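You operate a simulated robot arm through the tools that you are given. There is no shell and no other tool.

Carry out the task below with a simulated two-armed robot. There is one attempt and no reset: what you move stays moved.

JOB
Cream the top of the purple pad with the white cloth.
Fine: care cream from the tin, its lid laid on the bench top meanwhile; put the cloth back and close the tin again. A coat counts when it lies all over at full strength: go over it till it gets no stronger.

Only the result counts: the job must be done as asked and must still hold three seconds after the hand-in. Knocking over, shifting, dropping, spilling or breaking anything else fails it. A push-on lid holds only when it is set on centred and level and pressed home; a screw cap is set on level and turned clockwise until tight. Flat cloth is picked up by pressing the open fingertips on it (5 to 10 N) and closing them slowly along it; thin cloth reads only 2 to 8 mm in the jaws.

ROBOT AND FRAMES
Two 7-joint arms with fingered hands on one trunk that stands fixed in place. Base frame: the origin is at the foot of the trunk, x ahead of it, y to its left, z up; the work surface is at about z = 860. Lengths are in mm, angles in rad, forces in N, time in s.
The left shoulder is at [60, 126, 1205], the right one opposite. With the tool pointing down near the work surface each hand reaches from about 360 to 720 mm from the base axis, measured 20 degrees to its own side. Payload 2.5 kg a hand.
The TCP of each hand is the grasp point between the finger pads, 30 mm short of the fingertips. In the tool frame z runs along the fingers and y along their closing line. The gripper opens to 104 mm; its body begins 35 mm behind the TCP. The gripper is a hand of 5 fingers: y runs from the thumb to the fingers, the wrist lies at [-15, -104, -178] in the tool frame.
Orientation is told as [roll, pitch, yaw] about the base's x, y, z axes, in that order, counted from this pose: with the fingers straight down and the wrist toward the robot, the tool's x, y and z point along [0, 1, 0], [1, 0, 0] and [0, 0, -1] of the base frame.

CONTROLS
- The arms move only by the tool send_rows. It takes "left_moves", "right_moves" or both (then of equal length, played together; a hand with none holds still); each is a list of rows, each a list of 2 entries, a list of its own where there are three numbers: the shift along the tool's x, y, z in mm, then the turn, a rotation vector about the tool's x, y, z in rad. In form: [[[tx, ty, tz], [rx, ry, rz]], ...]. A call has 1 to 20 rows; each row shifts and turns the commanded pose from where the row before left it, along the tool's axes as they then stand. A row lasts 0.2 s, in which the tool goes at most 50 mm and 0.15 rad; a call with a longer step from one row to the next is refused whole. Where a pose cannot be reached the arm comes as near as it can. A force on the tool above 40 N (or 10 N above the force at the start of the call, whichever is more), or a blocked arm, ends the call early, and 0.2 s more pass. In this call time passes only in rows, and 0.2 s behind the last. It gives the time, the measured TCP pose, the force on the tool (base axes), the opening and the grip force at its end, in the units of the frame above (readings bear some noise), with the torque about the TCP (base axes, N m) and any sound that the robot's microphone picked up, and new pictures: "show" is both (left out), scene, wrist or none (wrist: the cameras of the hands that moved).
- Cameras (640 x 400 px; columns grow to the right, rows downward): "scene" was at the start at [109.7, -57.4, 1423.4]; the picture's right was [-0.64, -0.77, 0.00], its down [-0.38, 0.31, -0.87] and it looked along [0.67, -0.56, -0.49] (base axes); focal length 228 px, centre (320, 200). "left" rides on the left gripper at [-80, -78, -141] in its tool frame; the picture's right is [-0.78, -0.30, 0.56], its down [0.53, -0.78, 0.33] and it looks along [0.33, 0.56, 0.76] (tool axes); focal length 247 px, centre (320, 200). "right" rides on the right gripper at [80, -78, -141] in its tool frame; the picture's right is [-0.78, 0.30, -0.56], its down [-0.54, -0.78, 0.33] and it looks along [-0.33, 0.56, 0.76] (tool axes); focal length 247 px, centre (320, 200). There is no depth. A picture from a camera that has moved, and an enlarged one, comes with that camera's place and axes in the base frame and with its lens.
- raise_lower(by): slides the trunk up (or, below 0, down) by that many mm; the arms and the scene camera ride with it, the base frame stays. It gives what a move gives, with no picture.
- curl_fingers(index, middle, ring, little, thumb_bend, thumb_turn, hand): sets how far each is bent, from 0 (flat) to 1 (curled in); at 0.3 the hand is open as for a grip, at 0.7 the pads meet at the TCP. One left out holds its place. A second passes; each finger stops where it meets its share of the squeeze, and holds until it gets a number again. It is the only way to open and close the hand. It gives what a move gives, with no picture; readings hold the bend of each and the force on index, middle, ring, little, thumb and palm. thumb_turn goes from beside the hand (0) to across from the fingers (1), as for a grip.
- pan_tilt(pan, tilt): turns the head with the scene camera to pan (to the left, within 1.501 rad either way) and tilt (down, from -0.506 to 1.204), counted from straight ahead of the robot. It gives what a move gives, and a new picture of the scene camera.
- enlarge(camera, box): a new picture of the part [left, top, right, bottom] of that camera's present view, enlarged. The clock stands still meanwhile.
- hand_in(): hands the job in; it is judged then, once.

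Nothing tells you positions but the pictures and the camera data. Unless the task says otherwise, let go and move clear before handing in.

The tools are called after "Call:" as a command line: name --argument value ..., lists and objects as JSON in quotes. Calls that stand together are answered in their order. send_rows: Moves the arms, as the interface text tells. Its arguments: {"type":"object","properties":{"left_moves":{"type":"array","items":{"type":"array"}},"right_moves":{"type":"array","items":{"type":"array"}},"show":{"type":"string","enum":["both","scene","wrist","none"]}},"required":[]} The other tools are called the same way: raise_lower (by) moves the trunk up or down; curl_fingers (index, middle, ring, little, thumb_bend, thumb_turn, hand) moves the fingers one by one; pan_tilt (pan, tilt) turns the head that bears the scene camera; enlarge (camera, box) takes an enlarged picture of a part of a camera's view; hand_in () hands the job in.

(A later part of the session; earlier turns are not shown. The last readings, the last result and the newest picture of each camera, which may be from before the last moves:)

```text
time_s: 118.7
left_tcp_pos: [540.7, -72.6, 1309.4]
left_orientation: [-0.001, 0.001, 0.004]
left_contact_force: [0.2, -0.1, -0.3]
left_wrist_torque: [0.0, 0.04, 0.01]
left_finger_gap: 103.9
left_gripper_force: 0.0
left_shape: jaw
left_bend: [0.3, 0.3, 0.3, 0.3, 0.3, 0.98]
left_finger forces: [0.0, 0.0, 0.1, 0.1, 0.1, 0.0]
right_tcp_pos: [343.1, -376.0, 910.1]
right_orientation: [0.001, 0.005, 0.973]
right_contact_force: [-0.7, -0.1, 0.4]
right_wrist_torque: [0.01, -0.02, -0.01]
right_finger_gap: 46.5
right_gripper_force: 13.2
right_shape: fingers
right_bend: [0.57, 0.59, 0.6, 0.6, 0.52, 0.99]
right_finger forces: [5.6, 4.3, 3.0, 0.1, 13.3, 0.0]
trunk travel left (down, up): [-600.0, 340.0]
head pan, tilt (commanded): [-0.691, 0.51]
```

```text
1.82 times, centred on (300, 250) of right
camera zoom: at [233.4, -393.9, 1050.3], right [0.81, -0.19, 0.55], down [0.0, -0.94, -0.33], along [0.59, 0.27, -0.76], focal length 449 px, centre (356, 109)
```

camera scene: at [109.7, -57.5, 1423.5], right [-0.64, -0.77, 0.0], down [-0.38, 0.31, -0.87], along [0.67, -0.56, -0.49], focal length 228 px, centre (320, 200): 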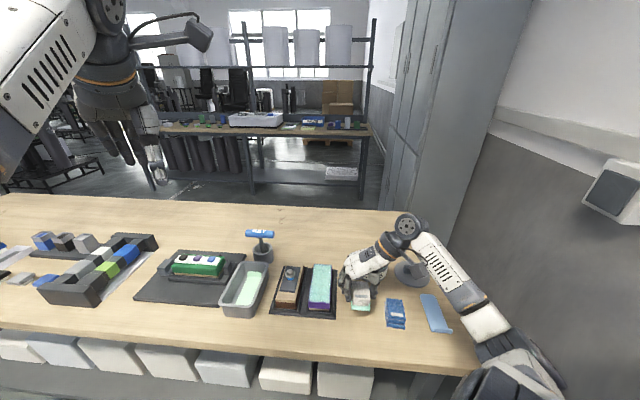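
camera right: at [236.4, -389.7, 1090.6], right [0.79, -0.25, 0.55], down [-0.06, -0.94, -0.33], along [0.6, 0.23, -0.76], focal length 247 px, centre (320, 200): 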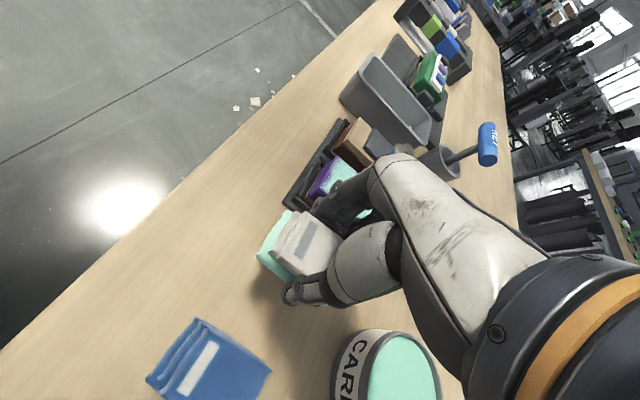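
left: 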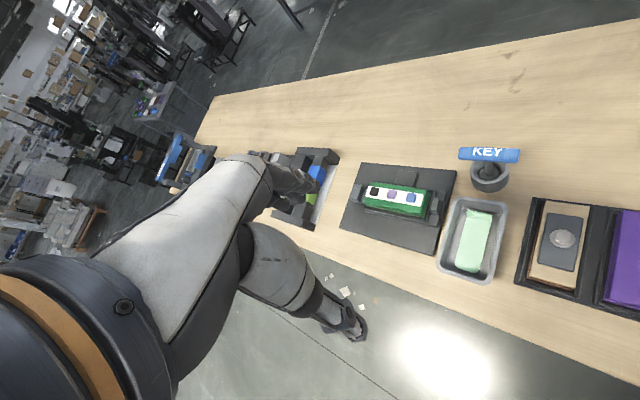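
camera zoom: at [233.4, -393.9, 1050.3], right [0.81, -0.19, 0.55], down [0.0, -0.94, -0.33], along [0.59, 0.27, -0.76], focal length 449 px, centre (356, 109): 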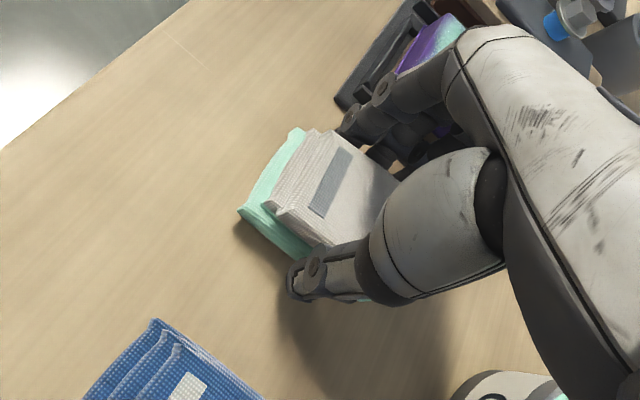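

It needs about 4–5 mm more to the left and 2 mm away to match the old spot. I'll adjust, then lower to contact.

Call:
send_rows --right_moves '[[[-2, 4.5, 0], [0, 0, -0.02]], [[0, 0, 4], [0, 0, 0]], [[0, 0, 2], [0, 0, 0]], [[0, 0, 1.5], [0, 0, 0]]]' --show "none"

Call:
send_rows --right_moves '[[[0, 0, 1], [0, 0, 0]], [[0, 0, 1], [0, 0, 0]]]' --show "none"

Call:
enlarge --camera "scene" --box '[310, 260, 400, 340]'

```text
time_s: 119.7
left_tcp_pos: [541.1, -72.0, 1309.1]
left_orientation: [-0.002, 0.002, 0.002]
left_contact_force: [0.4, 0.4, 0.7]
left_wrist_torque: [-0.01, 0.0, -0.03]
left_finger_gap: 103.7
left_gripper_force: 0.1
left_shape: jaw
left_bend: [0.3, 0.3, 0.3, 0.3, 0.3, 0.98]
left_finger forces: [0.0, 0.1, 0.0, 0.0, 0.1, 0.0]
right_tcp_pos: [347.3, -372.8, 902.5]
right_orientation: [0.002, 0.002, 0.993]
right_contact_force: [0.5, -0.1, -0.4]
right_wrist_torque: [-0.03, 0.01, 0.03]
right_finger_gap: 46.7
right_gripper_force: 13.5
right_shape: fingers
right_bend: [0.57, 0.59, 0.6, 0.6, 0.52, 0.99]
right_finger forces: [5.6, 4.4, 3.1, 0.0, 13.4, 0.0]
trunk travel left (down, up): [-600.0, 340.0]
head pan, tilt (commanded): [-0.691, 0.51]
```

```text
time_s: 120.3
left_tcp_pos: [542.1, -73.1, 1309.9]
left_orientation: [0.0, 0.003, 0.002]
left_contact_force: [-1.0, 0.4, 0.1]
left_wrist_torque: [-0.02, 0.0, 0.01]
left_finger_gap: 103.5
left_gripper_force: 0.2
left_shape: jaw
left_bend: [0.3, 0.3, 0.3, 0.3, 0.3, 0.98]
left_finger forces: [0.0, 0.0, 0.0, 0.0, 0.0, 0.0]
right_tcp_pos: [347.5, -373.1, 900.2]
right_orientation: [0.002, 0.004, 0.994]
right_contact_force: [-0.1, -0.3, -0.6]
right_wrist_torque: [0.04, -0.01, -0.01]
right_finger_gap: 46.7
right_gripper_force: 13.3
right_shape: fingers
right_bend: [0.57, 0.59, 0.6, 0.6, 0.52, 0.99]
right_finger forces: [5.6, 4.3, 3.0, 0.0, 13.4, 0.0]
trunk travel left (down, up): [-600.0, 340.0]
head pan, tilt (commanded): [-0.691, 0.51]
```

```text
5.00 times, centred on (355, 300) of scene
camera zoom: at [109.7, -57.4, 1423.4], right [-0.64, -0.77, 0.0], down [-0.38, 0.31, -0.87], along [0.67, -0.56, -0.49], focal length 1137 px, centre (145, -300)
```

zoom: 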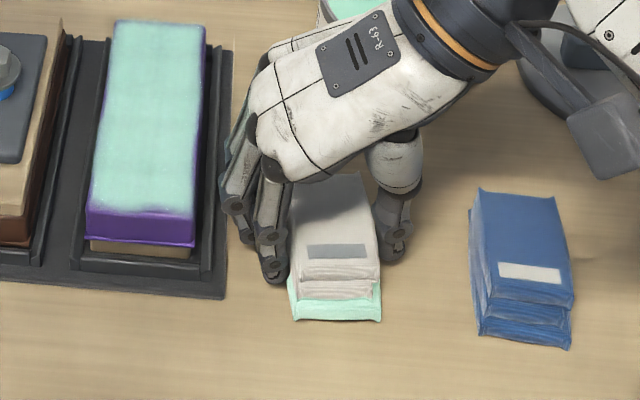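

It matches the original location very well. I'll lower the last bit to contact.

Call:
send_rows --right_moves '[[[0, 0, 1], [0, 0, 0]], [[0, 0, 1], [0, 0, 0]]]' --show "none"

```text
time_s: 120.9
left_tcp_pos: [542.0, -71.3, 1309.3]
left_orientation: [-0.002, 0.002, 0.004]
left_contact_force: [0.1, 0.4, -1.5]
left_wrist_torque: [-0.04, 0.02, -0.01]
left_finger_gap: 103.8
left_gripper_force: 0.0
left_shape: jaw
left_bend: [0.3, 0.3, 0.3, 0.3, 0.3, 0.98]
left_finger forces: [0.0, 0.0, 0.1, 0.1, 0.0, 0.0]
right_tcp_pos: [347.4, -372.7, 898.0]
right_orientation: [0.002, 0.003, 0.992]
right_contact_force: [-0.1, 0.2, 1.5]
right_wrist_torque: [-0.02, -0.02, -0.02]
right_finger_gap: 46.8
right_gripper_force: 13.4
right_shape: fingers
right_bend: [0.57, 0.59, 0.6, 0.6, 0.52, 0.99]
right_finger forces: [5.6, 4.3, 3.1, 0.1, 13.5, 0.0]
trunk travel left (down, up): [-600.0, 340.0]
head pan, tilt (commanded): [-0.691, 0.51]
```

Touching the bench. I'll release gently, opening only a little on the tray side.

Call:
curl_fingers --hand "right" --index 0.5 --middle 0.5 --ring 0.5 --little 0.5 --thumb_bend 0.44

Call:
enlarge --camera "scene" --box '[310, 260, 400, 340]'

Call:
enlarge --camera "right" --box '[200, 140, 400, 360]'

```text
time_s: 121.9
left_tcp_pos: [541.0, -72.9, 1309.6]
left_orientation: [-0.002, 0.003, 0.005]
left_contact_force: [0.5, -0.2, 0.6]
left_wrist_torque: [-0.04, 0.03, 0.01]
left_finger_gap: 103.4
left_gripper_force: 0.1
left_shape: jaw
left_bend: [0.3, 0.3, 0.3, 0.3, 0.3, 0.98]
left_finger forces: [0.1, 0.0, 0.0, 0.1, 0.1, 0.0]
right_tcp_pos: [346.8, -372.7, 898.2]
right_orientation: [0.003, 0.004, 0.993]
right_contact_force: [-0.5, -0.4, 0.7]
right_wrist_torque: [0.02, -0.03, 0.0]
right_finger_gap: 59.0
right_gripper_force: 0.1
right_shape: fingers
right_bend: [0.5, 0.5, 0.5, 0.5, 0.44, 0.99]
right_finger forces: [0.0, 0.0, 0.0, 0.0, 0.0, 0.0]
trunk travel left (down, up): [-600.0, 340.0]
head pan, tilt (commanded): [-0.691, 0.51]
```

```text
5.00 times, centred on (355, 300) of scene
camera zoom: at [109.7, -57.4, 1423.4], right [-0.64, -0.77, 0.0], down [-0.38, 0.31, -0.87], along [0.67, -0.56, -0.49], focal length 1137 px, centre (145, -300)
```

zoom: 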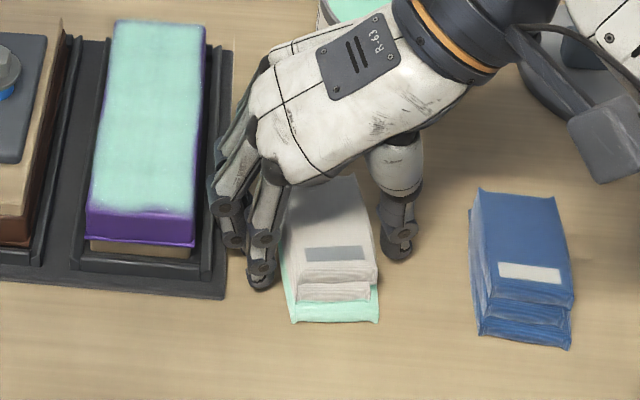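

```text
1.82 times, centred on (300, 250) of right
camera zoom: at [238.1, -393.5, 1039.0], right [0.81, -0.17, 0.55], down [0.02, -0.94, -0.33], along [0.58, 0.28, -0.76], focal length 449 px, centre (356, 109)
```

zoom: 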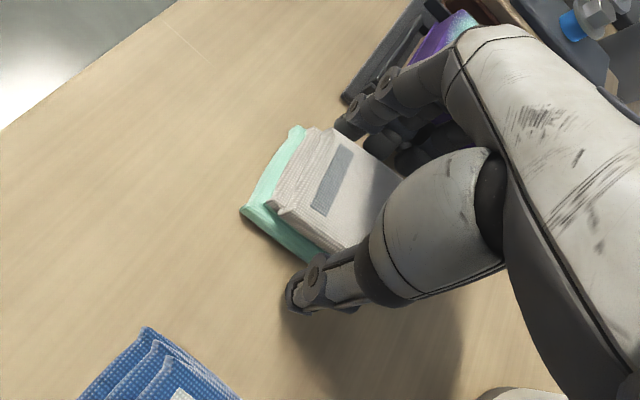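

The cloth lies almost exactly where it was. I'll lift the hand straight up.

Call:
send_rows --right_moves '[[[0, 0, -8], [0, 0, 0]], [[0, 0, -12], [0, 0, 0]], [[0, 0, -20], [0, 0, 0]], [[0, 0, -30], [0, 0, 0]], [[0, 0, -30], [0, 0, 0]]]'

Call:
enlarge --camera "scene" --box '[310, 260, 400, 340]'

Call:
enlarge --camera "scene" --box '[340, 230, 450, 320]'

```text
time_s: 123.1
left_tcp_pos: [541.3, -72.2, 1309.1]
left_orientation: [0.0, 0.004, 0.003]
left_contact_force: [1.2, -0.2, 0.7]
left_wrist_torque: [0.0, 0.03, 0.02]
left_finger_gap: 103.9
left_gripper_force: 0.0
left_shape: jaw
left_bend: [0.3, 0.3, 0.3, 0.3, 0.3, 0.98]
left_finger forces: [0.1, 0.0, 0.0, 0.0, 0.0, 0.1]
right_tcp_pos: [348.3, -373.2, 997.6]
right_orientation: [0.004, 0.005, 0.993]
right_contact_force: [-0.5, -0.8, 0.5]
right_wrist_torque: [0.01, 0.0, -0.01]
right_finger_gap: 59.2
right_gripper_force: 0.0
right_shape: fingers
right_bend: [0.5, 0.5, 0.5, 0.5, 0.44, 0.99]
right_finger forces: [0.0, 0.1, 0.1, 0.1, 0.0, 0.0]
trunk travel left (down, up): [-600.0, 340.0]
head pan, tilt (commanded): [-0.691, 0.51]
camera scene: at [109.6, -57.3, 1423.4], right [-0.64, -0.77, 0.0], down [-0.38, 0.31, -0.87], along [0.67, -0.56, -0.49], focal length 228 px, centre (320, 200)
camera right: at [238.5, -393.4, 1138.4], right [0.81, -0.17, 0.55], down [0.02, -0.94, -0.33], along [0.58, 0.28, -0.76], focal length 247 px, centre (320, 200)
```

scene: 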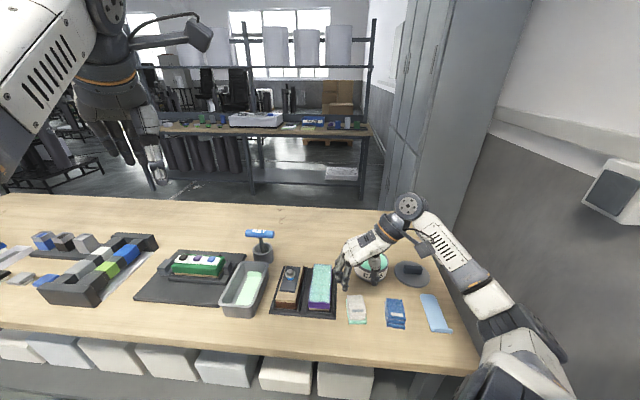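
right: 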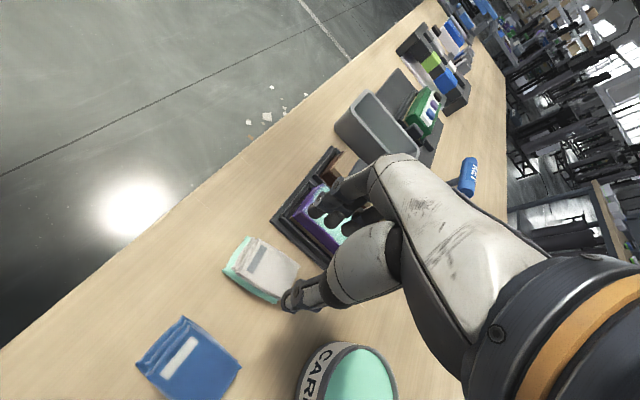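

```text
5.00 times, centred on (355, 300) of scene
camera zoom: at [109.6, -57.3, 1423.4], right [-0.64, -0.77, 0.0], down [-0.38, 0.31, -0.87], along [0.67, -0.56, -0.49], focal length 1137 px, centre (145, -300)
```

zoom: 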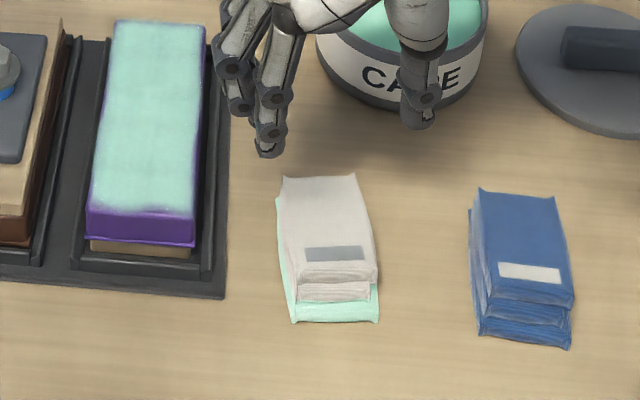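

```text
4.44 times, centred on (395, 275) of scene
camera zoom: at [109.6, -57.3, 1423.4], right [-0.64, -0.77, 0.0], down [-0.38, 0.31, -0.87], along [0.67, -0.56, -0.49], focal length 1011 px, centre (-13, -133)
```

zoom: 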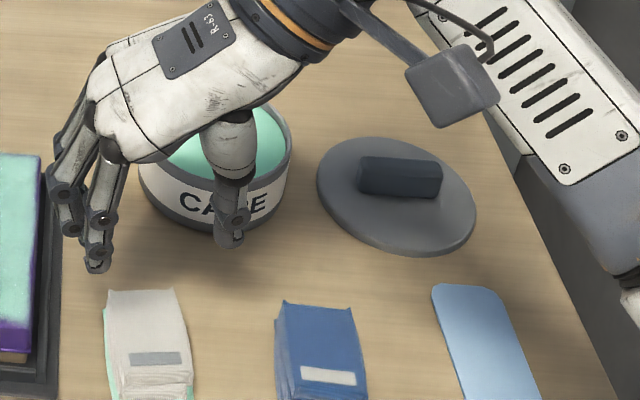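

The cloth is back in place. Next is the lid: I'll open the hand, turn it back to yaw -0.785 in open space, and go above the lid.

Call:
send_rows --right_moves '[[[-34.4, -5.5, -1], [0, 0, 0]], [[-34.4, -5.5, -1], [0, 0, 0]], [[0, 0, 0], [0, 0, 0.1368]], [[0, 0, 0], [0, 0, 0.1368]], [[0, 0, 0], [0, 0, 0.1368]], [[0, 0, 0], [0, 0, 0.1368]], [[0, 0, 0], [0, 0, 0.1368]], [[0, 0, 0], [0, 0, 0.1368]], [[0, 0, 0], [0, 0, 0.1368]], [[0, 0, 0], [0, 0, 0.1368]], [[0, 0, 0], [0, 0, 0.1368]], [[0, 0, 0], [0, 0, 0.1368]], [[0, 0, 0], [0, 0, 0.1368]], [[0, 0, 0], [0, 0, 0.1368]], [[0, 0, 0], [0, 0, 0.1364]]]' --show "none"

Call:
curl_fingers --hand "right" --index 0.3 --middle 0.3 --ring 0.3 --little 0.3 --thumb_bend 0.3

Call:
send_rows --right_moves '[[[-37, 17.6, 0], [0, 0, 0]], [[-37, 17.6, 0], [0, 0, 0]], [[-37, 17.6, 0], [0, 0, 0]], [[-37, 17.6, 0], [0, 0, 0]], [[-37, 17.6, 0], [0, 0, 0]]]'

```text
time_s: 126.3
left_tcp_pos: [542.8, -72.8, 1309.4]
left_orientation: [-0.001, 0.002, 0.005]
left_contact_force: [0.7, 1.1, 0.6]
left_wrist_torque: [0.01, 0.01, 0.0]
left_finger_gap: 103.7
left_gripper_force: 0.1
left_shape: jaw
left_bend: [0.3, 0.3, 0.3, 0.3, 0.3, 0.98]
left_finger forces: [0.1, 0.1, 0.0, 0.0, 0.1, 0.1]
right_tcp_pos: [398.0, -419.6, 1001.9]
right_orientation: [-0.004, -0.002, -0.788]
right_contact_force: [0.3, -0.1, -0.8]
right_wrist_torque: [-0.02, -0.01, 0.0]
right_finger_gap: 59.2
right_gripper_force: 0.1
right_shape: fingers
right_bend: [0.5, 0.5, 0.5, 0.5, 0.44, 0.99]
right_finger forces: [0.0, 0.0, 0.0, 0.0, 0.0, 0.0]
trunk travel left (down, up): [-600.0, 340.0]
head pan, tilt (commanded): [-0.691, 0.51]
```

```text
time_s: 127.3
left_tcp_pos: [542.8, -72.5, 1311.3]
left_orientation: [-0.002, 0.001, 0.004]
left_contact_force: [-0.5, 0.0, -0.3]
left_wrist_torque: [0.0, 0.0, -0.02]
left_finger_gap: 103.5
left_gripper_force: 0.0
left_shape: jaw
left_bend: [0.3, 0.3, 0.3, 0.3, 0.3, 0.98]
left_finger forces: [0.0, 0.0, 0.1, 0.0, 0.0, 0.0]
right_tcp_pos: [399.4, -420.2, 1000.3]
right_orientation: [-0.003, 0.003, -0.786]
right_contact_force: [-0.3, -0.2, 0.1]
right_wrist_torque: [-0.01, -0.04, 0.01]
right_finger_gap: 102.7
right_gripper_force: 0.1
right_shape: fingers
right_bend: [0.3, 0.3, 0.3, 0.3, 0.3, 0.98]
right_finger forces: [0.0, 0.0, 0.0, 0.0, 0.0, 0.1]
trunk travel left (down, up): [-600.0, 340.0]
head pan, tilt (commanded): [-0.691, 0.51]
```

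```text
time_s: 128.5
left_tcp_pos: [541.9, -72.1, 1310.6]
left_orientation: [-0.002, 0.001, 0.004]
left_contact_force: [0.3, 0.3, 0.8]
left_wrist_torque: [-0.02, 0.0, 0.0]
left_finger_gap: 103.6
left_gripper_force: 0.0
left_shape: jaw
left_bend: [0.3, 0.3, 0.3, 0.3, 0.3, 0.98]
left_finger forces: [0.0, 0.0, 0.1, 0.0, 0.1, 0.0]
right_tcp_pos: [330.4, -613.5, 1002.3]
right_orientation: [-0.004, 0.002, -0.783]
right_contact_force: [-0.3, 0.9, 0.1]
right_wrist_torque: [0.0, 0.0, 0.03]
right_finger_gap: 103.2
right_gripper_force: 0.1
right_shape: fingers
right_bend: [0.3, 0.3, 0.3, 0.3, 0.3, 0.98]
right_finger forces: [0.1, 0.0, 0.0, 0.0, 0.0, 0.0]
trunk travel left (down, up): [-600.0, 340.0]
head pan, tilt (commanded): [-0.691, 0.51]
camera scene: at [109.6, -57.6, 1423.4], right [-0.64, -0.77, 0.0], down [-0.38, 0.31, -0.87], along [0.67, -0.56, -0.49], focal length 228 px, centre (320, 200)
camera right: at [333.0, -501.0, 1141.7], right [-0.34, -0.76, 0.56], down [-0.93, 0.17, -0.33], along [0.15, -0.63, -0.76], focal length 247 px, centre (320, 200)
```

scene: 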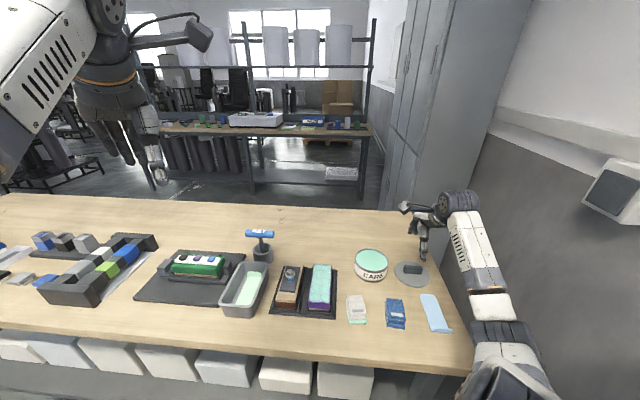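
right: 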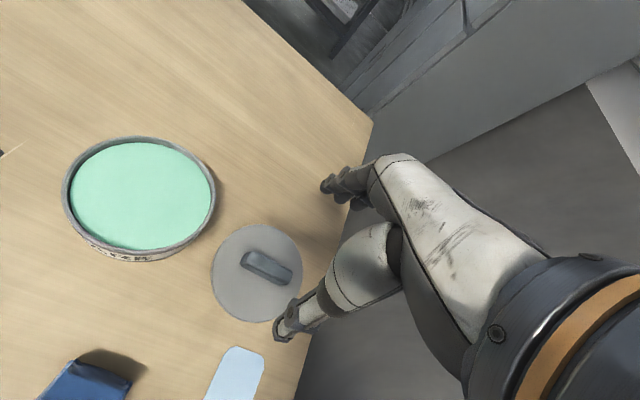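

I'll enlarge the wrist view to measure the lid, its handle and the tin.

Call:
enlarge --camera "right" --box '[200, 210, 320, 335]'

Call:
enlarge --camera "right" --box '[50, 120, 230, 280]'

Call:
enlarge --camera "scene" --box '[345, 240, 435, 295]'

```text
3.20 times, centred on (260, 272) of right
camera zoom: at [333.0, -501.0, 1141.7], right [-0.34, -0.76, 0.56], down [-0.93, 0.17, -0.33], along [0.15, -0.63, -0.76], focal length 790 px, centre (512, -32)
```

zoom: 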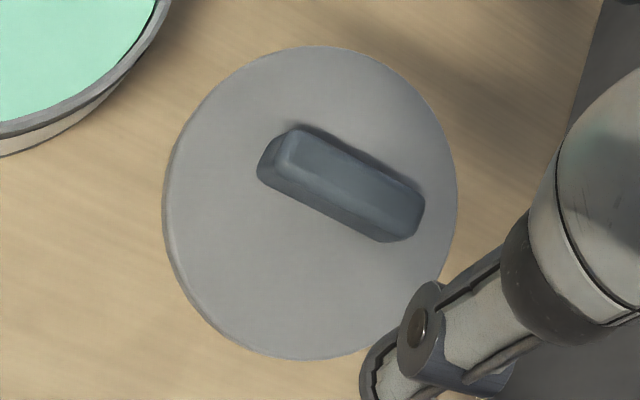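

```text
2.50 times, centred on (140, 200) of right
camera zoom: at [333.0, -501.0, 1141.7], right [-0.34, -0.76, 0.56], down [-0.93, 0.17, -0.33], along [0.15, -0.63, -0.76], focal length 617 px, centre (770, 200)
```

zoom: 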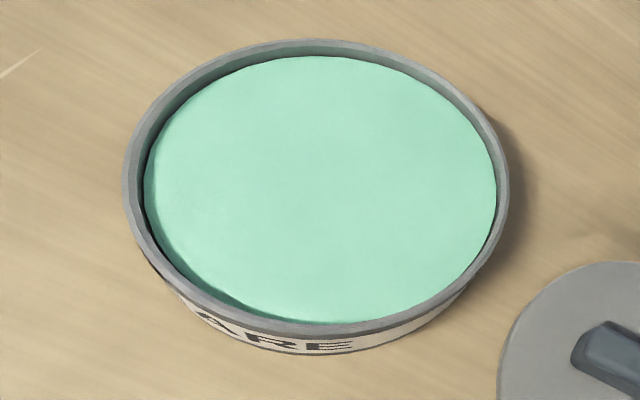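

```text
7.11 times, centred on (390, 268) of scene
camera zoom: at [109.6, -57.6, 1423.4], right [-0.64, -0.77, 0.0], down [-0.38, 0.31, -0.87], along [0.67, -0.56, -0.49], focal length 1618 px, centre (-178, -280)
```

zoom: 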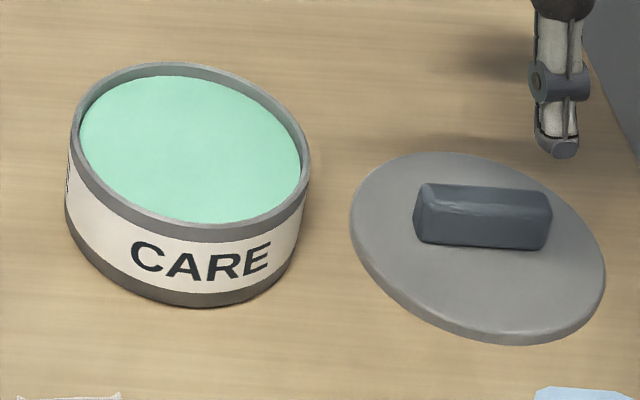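

The handle is within about 2–3 mm of the tool axis. I'll correct half of that and come down closer to re-check.

Call:
send_rows --right_moves '[[[-1.5, -0.5, 20], [0, 0, 0]], [[0, 0, 20], [0, 0, 0]], [[0, 0, 20], [0, 0, 0]]]' --show "none"

Call:
enlarge --camera "right" --box '[200, 160, 400, 360]'

Call:
enlarge --camera "scene" --box '[370, 220, 450, 300]'

```text
time_s: 129.3
left_tcp_pos: [542.1, -71.3, 1309.5]
left_orientation: [-0.001, 0.002, 0.005]
left_contact_force: [-0.6, -0.1, 0.1]
left_wrist_torque: [-0.01, -0.01, 0.02]
left_finger_gap: 103.9
left_gripper_force: 0.0
left_shape: jaw
left_bend: [0.3, 0.3, 0.3, 0.3, 0.3, 0.98]
left_finger forces: [0.1, 0.1, 0.0, 0.0, 0.0, 0.0]
right_tcp_pos: [328.8, -613.7, 941.2]
right_orientation: [-0.007, 0.002, -0.787]
right_contact_force: [0.6, -0.6, -0.2]
right_wrist_torque: [0.01, 0.0, -0.01]
right_finger_gap: 102.9
right_gripper_force: 0.0
right_shape: fingers
right_bend: [0.3, 0.3, 0.3, 0.3, 0.3, 0.98]
right_finger forces: [0.1, 0.0, 0.1, 0.1, 0.1, 0.0]
trunk travel left (down, up): [-600.0, 340.0]
head pan, tilt (commanded): [-0.691, 0.51]
```

```text
2.00 times, centred on (300, 260) of right
camera zoom: at [331.6, -501.6, 1081.2], right [-0.34, -0.76, 0.56], down [-0.93, 0.17, -0.33], along [0.15, -0.63, -0.76], focal length 494 px, centre (360, 80)
```

zoom: 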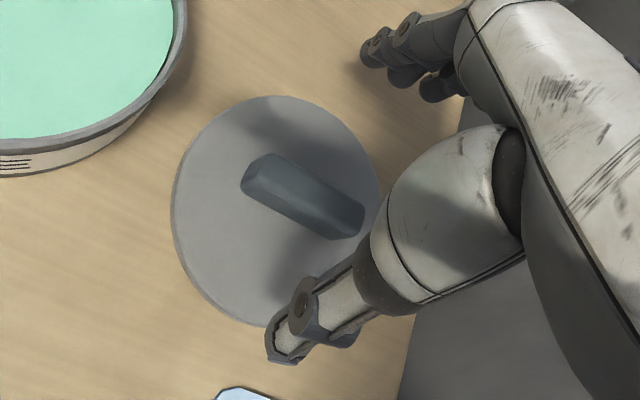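

```text
5.00 times, centred on (410, 260) of scene
camera zoom: at [109.7, -57.5, 1423.4], right [-0.64, -0.77, 0.0], down [-0.38, 0.31, -0.87], along [0.67, -0.56, -0.49], focal length 1137 px, centre (-130, -100)
```

zoom: 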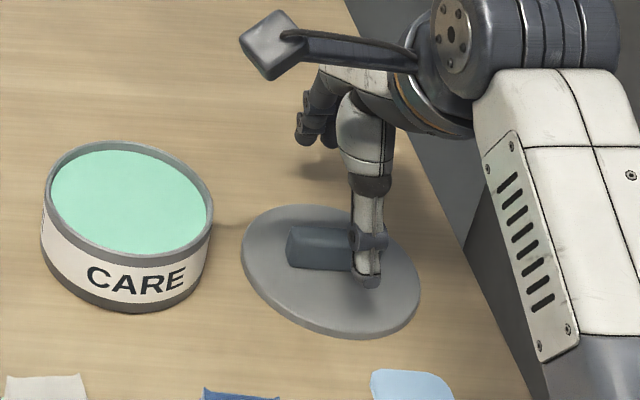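

Well aligned now. I'll lower to the same relative height as the first grasp.

Call:
send_rows --right_moves '[[[0, 0, 14], [0, 0, 0]], [[0, 0, 14], [0, 0, 0]], [[0, 0, 6], [0, 0, 0]], [[0, 0, 2], [0, 0, 0]]]' --show "none"

Call:
curl_fingers --hand "right" --index 0.58 --middle 0.58 --ring 0.58 --little 0.58 --thumb_bend 0.58 --thumb_turn 1.0

Call:
enlarge --camera "right" --box '[200, 160, 400, 360]'

Call:
enlarge --camera "scene" --box '[380, 230, 440, 300]'

```text
time_s: 130.3
left_tcp_pos: [541.4, -72.2, 1308.7]
left_orientation: [-0.002, 0.001, 0.004]
left_contact_force: [-0.2, 0.5, -0.1]
left_wrist_torque: [0.0, -0.01, -0.01]
left_finger_gap: 103.9
left_gripper_force: 0.0
left_shape: jaw
left_bend: [0.3, 0.3, 0.3, 0.3, 0.3, 0.98]
left_finger forces: [0.1, 0.0, 0.0, 0.1, 0.1, 0.1]
right_tcp_pos: [328.0, -612.8, 905.5]
right_orientation: [-0.006, 0.002, -0.786]
right_contact_force: [0.3, 0.3, 0.5]
right_wrist_torque: [0.01, 0.01, -0.01]
right_finger_gap: 102.9
right_gripper_force: 0.1
right_shape: fingers
right_bend: [0.3, 0.3, 0.3, 0.3, 0.3, 0.98]
right_finger forces: [0.0, 0.0, 0.0, 0.1, 0.0, 0.0]
trunk travel left (down, up): [-600.0, 340.0]
head pan, tilt (commanded): [-0.691, 0.51]
```

```text
time_s: 131.3
left_tcp_pos: [541.3, -71.9, 1309.7]
left_orientation: [0.001, 0.002, 0.004]
left_contact_force: [-0.2, -0.4, -0.1]
left_wrist_torque: [0.02, 0.03, 0.04]
left_finger_gap: 103.8
left_gripper_force: 0.1
left_shape: jaw
left_bend: [0.3, 0.3, 0.3, 0.3, 0.3, 0.98]
left_finger forces: [0.0, 0.1, 0.1, 0.0, 0.0, 0.1]
right_tcp_pos: [328.6, -613.0, 905.1]
right_orientation: [-0.003, 0.002, -0.784]
right_contact_force: [-0.3, 0.1, 0.0]
right_wrist_torque: [-0.02, 0.01, 0.01]
right_finger_gap: 34.5
right_gripper_force: 0.1
right_shape: fingers
right_bend: [0.57, 0.57, 0.57, 0.57, 0.57, 1.0]
right_finger forces: [0.0, 0.1, 0.0, 0.1, 0.0, 0.1]
trunk travel left (down, up): [-600.0, 340.0]
head pan, tilt (commanded): [-0.691, 0.51]
```

```text
2.00 times, centred on (300, 260) of right
camera zoom: at [330.9, -501.6, 1045.2], right [-0.34, -0.76, 0.56], down [-0.93, 0.17, -0.33], along [0.15, -0.63, -0.76], focal length 494 px, centre (360, 80)
```

zoom: 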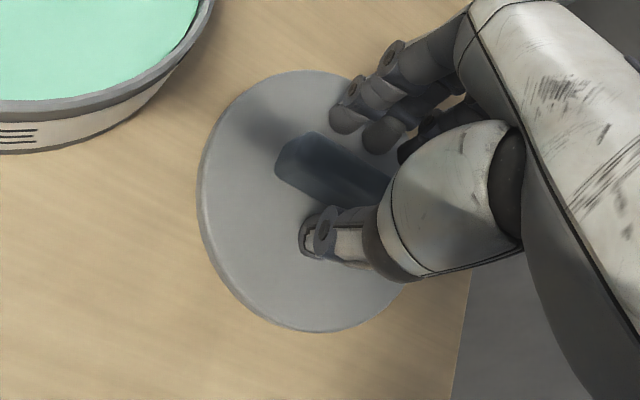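

```text
5.71 times, centred on (410, 265) of scene
camera zoom: at [109.7, -57.4, 1423.4], right [-0.64, -0.77, 0.0], down [-0.38, 0.31, -0.87], along [0.67, -0.56, -0.49], focal length 1300 px, centre (-194, -171)
```

zoom: 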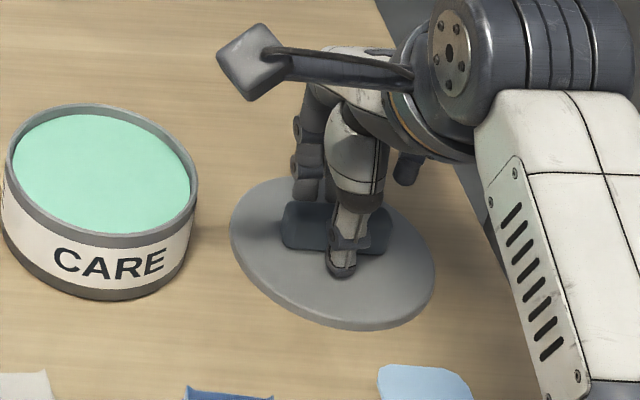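

The handle is about 2–3 mm toward the thumb. I'll shift for that and close gently.

Call:
send_rows --right_moves '[[[0, -2.5, 0], [0, 0, 0]]]' --show "none"

Call:
curl_fingers --hand "right" --index 0.66 --middle 0.66 --ring 0.66 --little 0.66 --thumb_bend 0.66

Call:
enlarge --camera "right" --box '[200, 160, 400, 360]'

```text
time_s: 131.7
left_tcp_pos: [541.4, -73.6, 1309.8]
left_orientation: [-0.002, 0.002, 0.002]
left_contact_force: [-0.4, -0.2, 0.0]
left_wrist_torque: [0.04, 0.01, -0.02]
left_finger_gap: 103.7
left_gripper_force: 0.0
left_shape: jaw
left_bend: [0.3, 0.3, 0.3, 0.3, 0.3, 0.98]
left_finger forces: [0.1, 0.0, 0.0, 0.1, 0.0, 0.0]
right_tcp_pos: [326.5, -611.9, 905.6]
right_orientation: [-0.004, 0.002, -0.785]
right_contact_force: [1.0, 0.1, -1.0]
right_wrist_torque: [0.0, -0.02, -0.04]
right_finger_gap: 34.4
right_gripper_force: 0.0
right_shape: fingers
right_bend: [0.57, 0.57, 0.57, 0.57, 0.57, 1.0]
right_finger forces: [0.0, 0.1, 0.1, 0.0, 0.0, 0.0]
trunk travel left (down, up): [-600.0, 340.0]
head pan, tilt (commanded): [-0.691, 0.51]
```

```text
time_s: 132.7
left_tcp_pos: [541.0, -72.2, 1310.0]
left_orientation: [-0.002, 0.003, 0.003]
left_contact_force: [-0.4, 0.0, -0.9]
left_wrist_torque: [0.06, 0.02, -0.01]
left_finger_gap: 103.6
left_gripper_force: 0.0
left_shape: jaw
left_bend: [0.3, 0.3, 0.3, 0.3, 0.3, 0.98]
left_finger forces: [0.1, 0.0, 0.0, 0.1, 0.0, 0.0]
right_tcp_pos: [326.1, -612.7, 903.9]
right_orientation: [-0.003, 0.001, -0.785]
right_contact_force: [0.3, 0.3, -0.2]
right_wrist_torque: [0.01, 0.0, -0.02]
right_finger_gap: 15.2
right_gripper_force: 2.0
right_shape: fingers
right_bend: [0.65, 0.65, 0.65, 0.66, 0.64, 1.0]
right_finger forces: [0.9, 0.7, 0.3, 0.1, 2.0, 0.0]
trunk travel left (down, up): [-600.0, 340.0]
head pan, tilt (commanded): [-0.691, 0.51]
```

```text
2.00 times, centred on (300, 260) of right
camera zoom: at [329.0, -499.8, 1045.1], right [-0.34, -0.76, 0.56], down [-0.93, 0.17, -0.33], along [0.15, -0.63, -0.76], focal length 494 px, centre (360, 80)
```

zoom: 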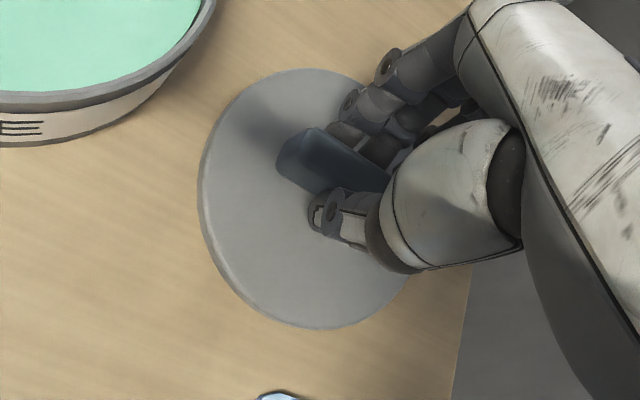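

Contact on both sides. I'll tighten moderately.

Call:
curl_fingers --hand "right" --index 0.71 --middle 0.72 --ring 0.72 --little 0.7 --thumb_bend 0.72

Call:
enlarge --camera "right" --box '[200, 160, 400, 360]'

```text
time_s: 133.7
left_tcp_pos: [540.3, -73.2, 1311.3]
left_orientation: [-0.001, 0.002, 0.004]
left_contact_force: [0.3, 0.0, -0.2]
left_wrist_torque: [0.03, 0.03, -0.01]
left_finger_gap: 103.7
left_gripper_force: 0.0
left_shape: jaw
left_bend: [0.3, 0.3, 0.3, 0.3, 0.3, 0.98]
left_finger forces: [0.0, 0.0, 0.0, 0.0, 0.0, 0.0]
right_tcp_pos: [325.7, -611.9, 905.5]
right_orientation: [-0.003, 0.003, -0.784]
right_contact_force: [-0.1, -0.1, 1.6]
right_wrist_torque: [0.1, 0.05, 0.04]
right_finger_gap: 13.6
right_gripper_force: 9.2
right_shape: fingers
right_bend: [0.66, 0.68, 0.71, 0.7, 0.64, 1.0]
right_finger forces: [4.2, 3.2, 2.2, 0.0, 9.7, 0.1]
trunk travel left (down, up): [-600.0, 340.0]
head pan, tilt (commanded): [-0.691, 0.51]
```

```text
2.00 times, centred on (300, 260) of right
camera zoom: at [328.9, -499.8, 1045.3], right [-0.34, -0.76, 0.56], down [-0.93, 0.17, -0.33], along [0.15, -0.63, -0.76], focal length 494 px, centre (360, 80)
```

zoom: 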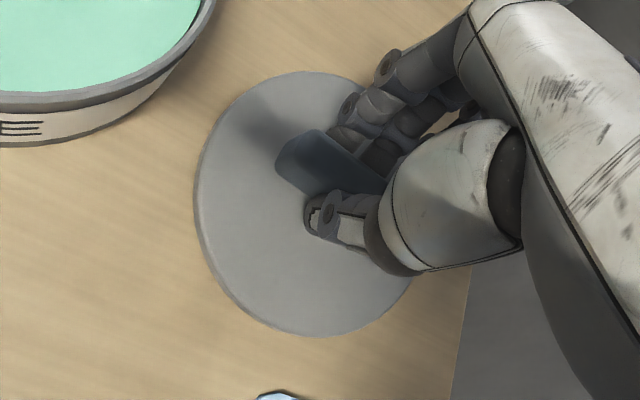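

A balanced grip, nearly 10 N. I'll lift the lid straight up.

Call:
send_rows --right_moves '[[[0, 0, -4], [0, 0, 0]], [[0, 0, -8], [0, 0, 0]], [[0, 0, -16], [0, 0, 0]], [[0, 0, -26], [0, 0, 0]], [[0, 0, -30], [0, 0, 0]]]' --show "none"

Call:
enlarge --camera "scene" --box '[345, 210, 455, 300]'

Call:
enlarge --camera "right" --box '[200, 160, 400, 360]'

```text
time_s: 134.9
left_tcp_pos: [542.6, -72.3, 1309.1]
left_orientation: [-0.002, 0.002, 0.004]
left_contact_force: [-0.3, 0.4, -0.1]
left_wrist_torque: [-0.02, 0.0, 0.02]
left_finger_gap: 103.9
left_gripper_force: 0.0
left_shape: jaw
left_bend: [0.3, 0.3, 0.3, 0.3, 0.3, 0.98]
left_finger forces: [0.0, 0.0, 0.0, 0.1, 0.0, 0.1]
right_tcp_pos: [327.0, -612.2, 989.4]
right_orientation: [-0.005, 0.001, -0.785]
right_contact_force: [-1.2, -0.3, -0.8]
right_wrist_torque: [0.01, 0.0, -0.01]
right_finger_gap: 13.8
right_gripper_force: 9.6
right_shape: fingers
right_bend: [0.66, 0.71, 0.71, 0.7, 0.64, 1.0]
right_finger forces: [4.8, 3.2, 1.4, 0.0, 9.2, 0.0]
trunk travel left (down, up): [-600.0, 340.0]
head pan, tilt (commanded): [-0.691, 0.51]
```

```text
4.44 times, centred on (400, 255) of scene
camera zoom: at [109.6, -57.3, 1423.4], right [-0.64, -0.77, 0.0], down [-0.38, 0.31, -0.87], along [0.67, -0.56, -0.49], focal length 1011 px, centre (-36, -44)
```

zoom: 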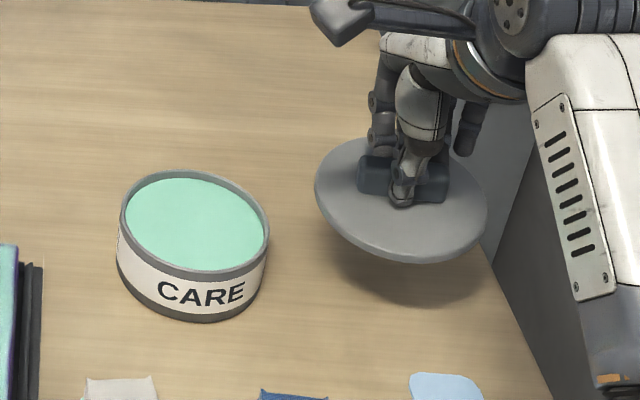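

```text
2.00 times, centred on (300, 260) of right
camera zoom: at [328.9, -499.4, 1129.5], right [-0.34, -0.76, 0.56], down [-0.93, 0.17, -0.33], along [0.15, -0.63, -0.76], focal length 494 px, centre (360, 80)
```

zoom: 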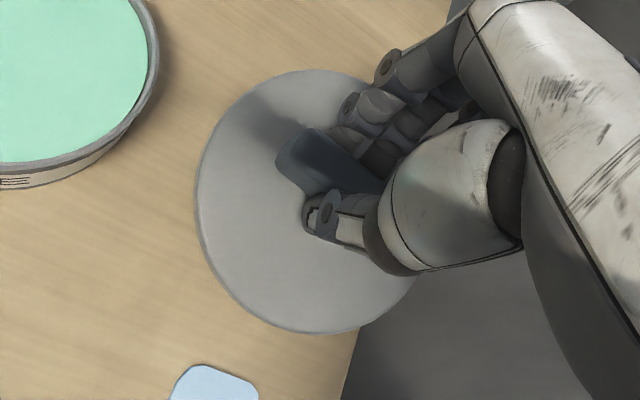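

The lid is up and level. From my records (the tin has not moved, and the grip relation is the same as at the first grasp) it will be concentric at TCP ≈ (422.7, -525.3). I'll carry it over the tin.

Call:
send_rows --right_moves '[[[25.8, 1.2, 0], [0, 0, 0]], [[25.8, 1.2, 0], [0, 0, 0]], [[25.8, 1.2, 0], [0, 0, 0]], [[25.8, 1.2, 0], [0, 0, 0]], [[25.8, 1.2, 0], [0, 0, 0]], [[0, 0, 12], [0, 0, 0]]]'

Call:
enlarge --camera "scene" --box '[340, 225, 410, 290]'

Call:
enlarge --camera "right" --box '[200, 160, 400, 360]'

```text
time_s: 136.3
left_tcp_pos: [541.7, -72.7, 1309.9]
left_orientation: [-0.001, 0.002, 0.004]
left_contact_force: [-0.4, -0.3, 0.5]
left_wrist_torque: [0.02, 0.04, -0.03]
left_finger_gap: 103.8
left_gripper_force: 0.0
left_shape: jaw
left_bend: [0.3, 0.3, 0.3, 0.3, 0.3, 0.98]
left_finger forces: [0.1, 0.0, 0.1, 0.0, 0.1, 0.1]
right_tcp_pos: [421.6, -525.8, 975.9]
right_orientation: [-0.004, 0.002, -0.786]
right_contact_force: [-0.2, 0.4, -0.3]
right_wrist_torque: [0.0, -0.04, 0.0]
right_finger_gap: 13.8
right_gripper_force: 9.5
right_shape: fingers
right_bend: [0.66, 0.71, 0.71, 0.7, 0.64, 1.0]
right_finger forces: [4.9, 3.0, 1.3, 0.0, 9.3, 0.1]
trunk travel left (down, up): [-600.0, 340.0]
head pan, tilt (commanded): [-0.691, 0.51]
camera scene: at [109.7, -57.6, 1423.4], right [-0.64, -0.77, 0.0], down [-0.38, 0.31, -0.87], along [0.67, -0.56, -0.49], focal length 228 px, centre (320, 200)
camera right: at [425.1, -413.2, 1115.8], right [-0.34, -0.76, 0.56], down [-0.93, 0.17, -0.33], along [0.15, -0.63, -0.76], focal length 247 px, centre (320, 200)
```

scene: 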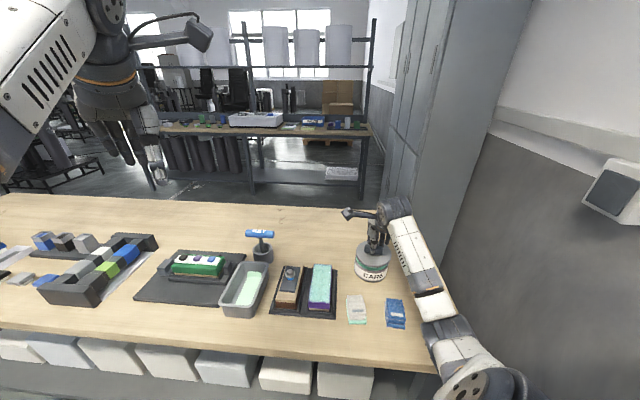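
right: 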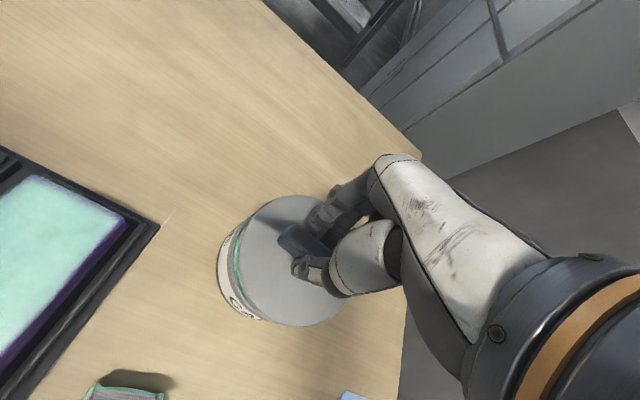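

```text
6.15 times, centred on (375, 258) of scene
camera zoom: at [109.7, -57.6, 1423.4], right [-0.64, -0.77, 0.0], down [-0.38, 0.31, -0.87], along [0.67, -0.56, -0.49], focal length 1400 px, centre (-18, -154)
```

zoom: 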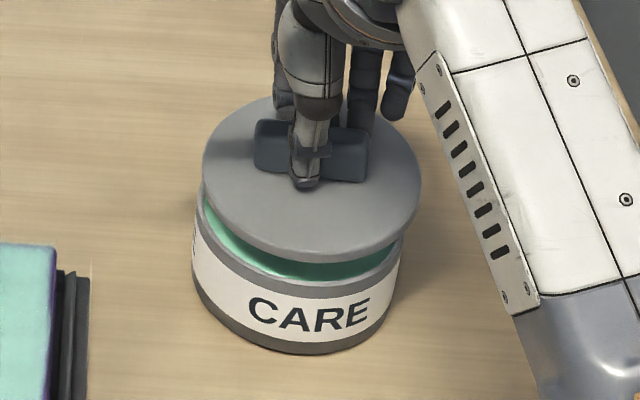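

```text
2.00 times, centred on (300, 260) of right
camera zoom: at [425.1, -413.2, 1115.8], right [-0.34, -0.76, 0.56], down [-0.93, 0.17, -0.33], along [0.15, -0.63, -0.76], focal length 494 px, centre (360, 80)
```

zoom: 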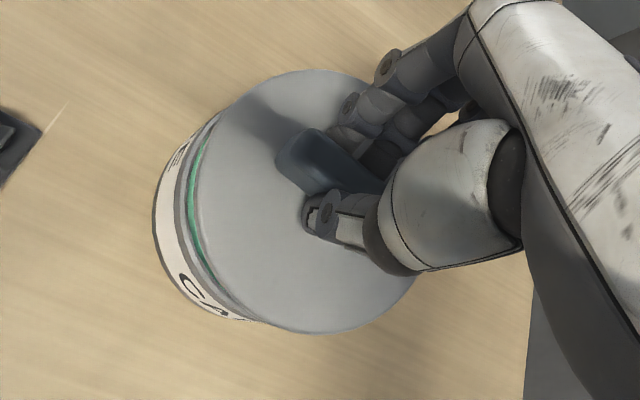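

The lid looks about 2 mm too far right in both views. I'll shift it left 2 mm and lower part of the way for a closer check.

Call:
send_rows --right_moves '[[[2, 0, 5], [0, 0, 0]], [[0, 0, 5], [0, 0, 0]], [[0, 0, 3], [0, 0, 0]]]' --show "none"

Call:
enlarge --camera "scene" --box '[345, 235, 405, 285]'

Call:
enlarge --camera "right" --box '[200, 160, 400, 360]'

```text
time_s: 137.1
left_tcp_pos: [541.7, -72.1, 1309.8]
left_orientation: [-0.003, 0.002, 0.004]
left_contact_force: [-0.1, -0.5, -0.3]
left_wrist_torque: [-0.03, -0.01, 0.02]
left_finger_gap: 103.8
left_gripper_force: 0.1
left_shape: jaw
left_bend: [0.3, 0.3, 0.3, 0.3, 0.3, 0.98]
left_finger forces: [0.0, 0.0, 0.1, 0.1, 0.0, 0.0]
right_tcp_pos: [424.3, -524.6, 963.3]
right_orientation: [-0.007, 0.002, -0.787]
right_contact_force: [0.6, 0.3, -1.3]
right_wrist_torque: [0.0, 0.0, 0.02]
right_finger_gap: 13.8
right_gripper_force: 9.3
right_shape: fingers
right_bend: [0.66, 0.71, 0.71, 0.7, 0.64, 1.0]
right_finger forces: [4.9, 3.1, 1.5, 0.1, 9.2, 0.0]
trunk travel left (down, up): [-600.0, 340.0]
head pan, tilt (commanded): [-0.691, 0.51]
```

```text
8.00 times, centred on (375, 260) of scene
camera zoom: at [109.7, -57.5, 1423.4], right [-0.64, -0.77, 0.0], down [-0.38, 0.31, -0.87], along [0.67, -0.56, -0.49], focal length 1820 px, centre (-120, -280)
```

zoom: 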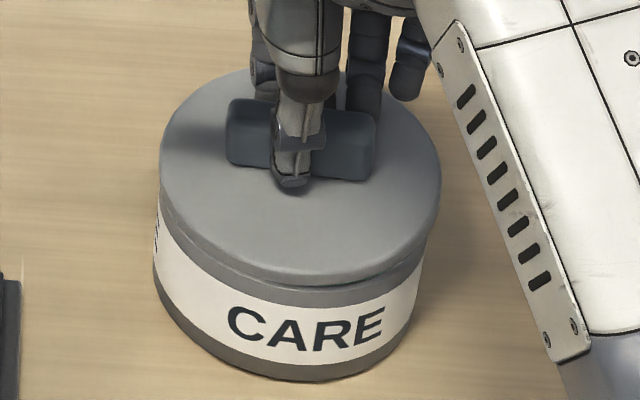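

```text
2.00 times, centred on (300, 260) of right
camera zoom: at [426.7, -412.0, 1103.2], right [-0.34, -0.76, 0.56], down [-0.93, 0.17, -0.33], along [0.15, -0.63, -0.76], focal length 494 px, centre (360, 80)
```

zoom: 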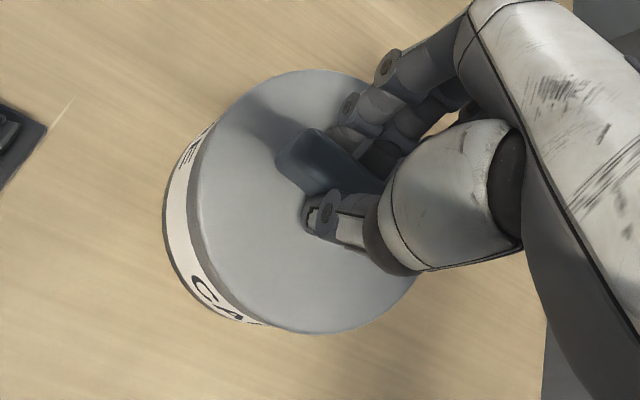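

Both views now show the lid concentric to within about 0.5 mm and roughly 10 mm above its seat. I'll nudge it 0.5 mm left and lower gently.

Call:
send_rows --right_moves '[[[0.5, 0, 3], [0, 0, 0]], [[0, 0, 2], [0, 0, 0]], [[0, 0, 1], [0, 0, 0]]]' --show "none"

Call:
enlarge --camera "scene" --box '[345, 235, 405, 285]'

```text
time_s: 137.9
left_tcp_pos: [542.0, -72.0, 1308.5]
left_orientation: [-0.002, 0.002, 0.002]
left_contact_force: [-0.6, 0.2, -0.4]
left_wrist_torque: [0.0, 0.0, 0.01]
left_finger_gap: 103.8
left_gripper_force: 0.0
left_shape: jaw
left_bend: [0.3, 0.3, 0.3, 0.3, 0.3, 0.98]
left_finger forces: [0.1, 0.0, 0.0, 0.1, 0.0, 0.1]
right_tcp_pos: [423.5, -522.3, 958.4]
right_orientation: [-0.004, 0.001, -0.787]
right_contact_force: [0.2, 0.4, 0.8]
right_wrist_torque: [0.07, -0.02, 0.0]
right_finger_gap: 13.9
right_gripper_force: 9.8
right_shape: fingers
right_bend: [0.66, 0.71, 0.71, 0.7, 0.64, 1.0]
right_finger forces: [5.0, 3.0, 1.5, 0.1, 9.1, 0.0]
trunk travel left (down, up): [-600.0, 340.0]
head pan, tilt (commanded): [-0.691, 0.51]
```

```text
8.00 times, centred on (375, 260) of scene
camera zoom: at [109.6, -57.4, 1423.5], right [-0.64, -0.77, 0.0], down [-0.38, 0.31, -0.87], along [0.67, -0.56, -0.49], focal length 1820 px, centre (-120, -280)
```

zoom: 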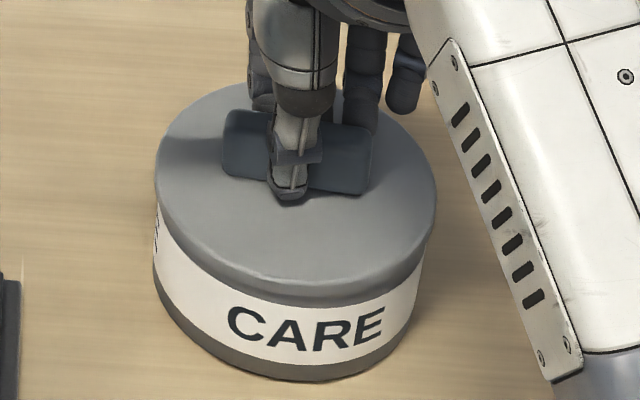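

Call:
send_rows --right_moves '[[[0, 0, 1], [0, 0, 0]], [[0, 0, 1], [0, 0, 0]]]' --show "none"

Call:
enlarge --camera "right" --box '[200, 160, 360, 330]'

```text
time_s: 138.5
left_tcp_pos: [542.5, -72.2, 1310.4]
left_orientation: [-0.001, 0.002, 0.004]
left_contact_force: [0.4, 0.1, -0.3]
left_wrist_torque: [-0.01, -0.02, -0.03]
left_finger_gap: 103.5
left_gripper_force: 0.0
left_shape: jaw
left_bend: [0.3, 0.3, 0.3, 0.3, 0.3, 0.98]
left_finger forces: [0.0, 0.0, 0.0, 0.0, 0.0, 0.1]
right_tcp_pos: [423.9, -522.4, 956.1]
right_orientation: [-0.005, 0.003, -0.786]
right_contact_force: [-0.5, -0.6, 1.5]
right_wrist_torque: [0.06, 0.01, 0.02]
right_finger_gap: 13.8
right_gripper_force: 9.1
right_shape: fingers
right_bend: [0.66, 0.71, 0.71, 0.7, 0.64, 1.0]
right_finger forces: [5.0, 3.2, 1.7, 0.0, 9.4, 0.0]
trunk travel left (down, up): [-600.0, 340.0]
head pan, tilt (commanded): [-0.691, 0.51]
```

```text
2.35 times, centred on (280, 245) of right
camera zoom: at [426.6, -411.0, 1095.7], right [-0.34, -0.76, 0.56], down [-0.93, 0.17, -0.33], along [0.15, -0.63, -0.76], focal length 581 px, centre (414, 94)
```

zoom: 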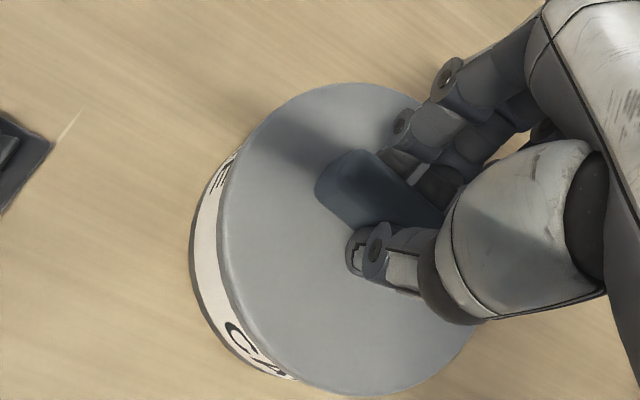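

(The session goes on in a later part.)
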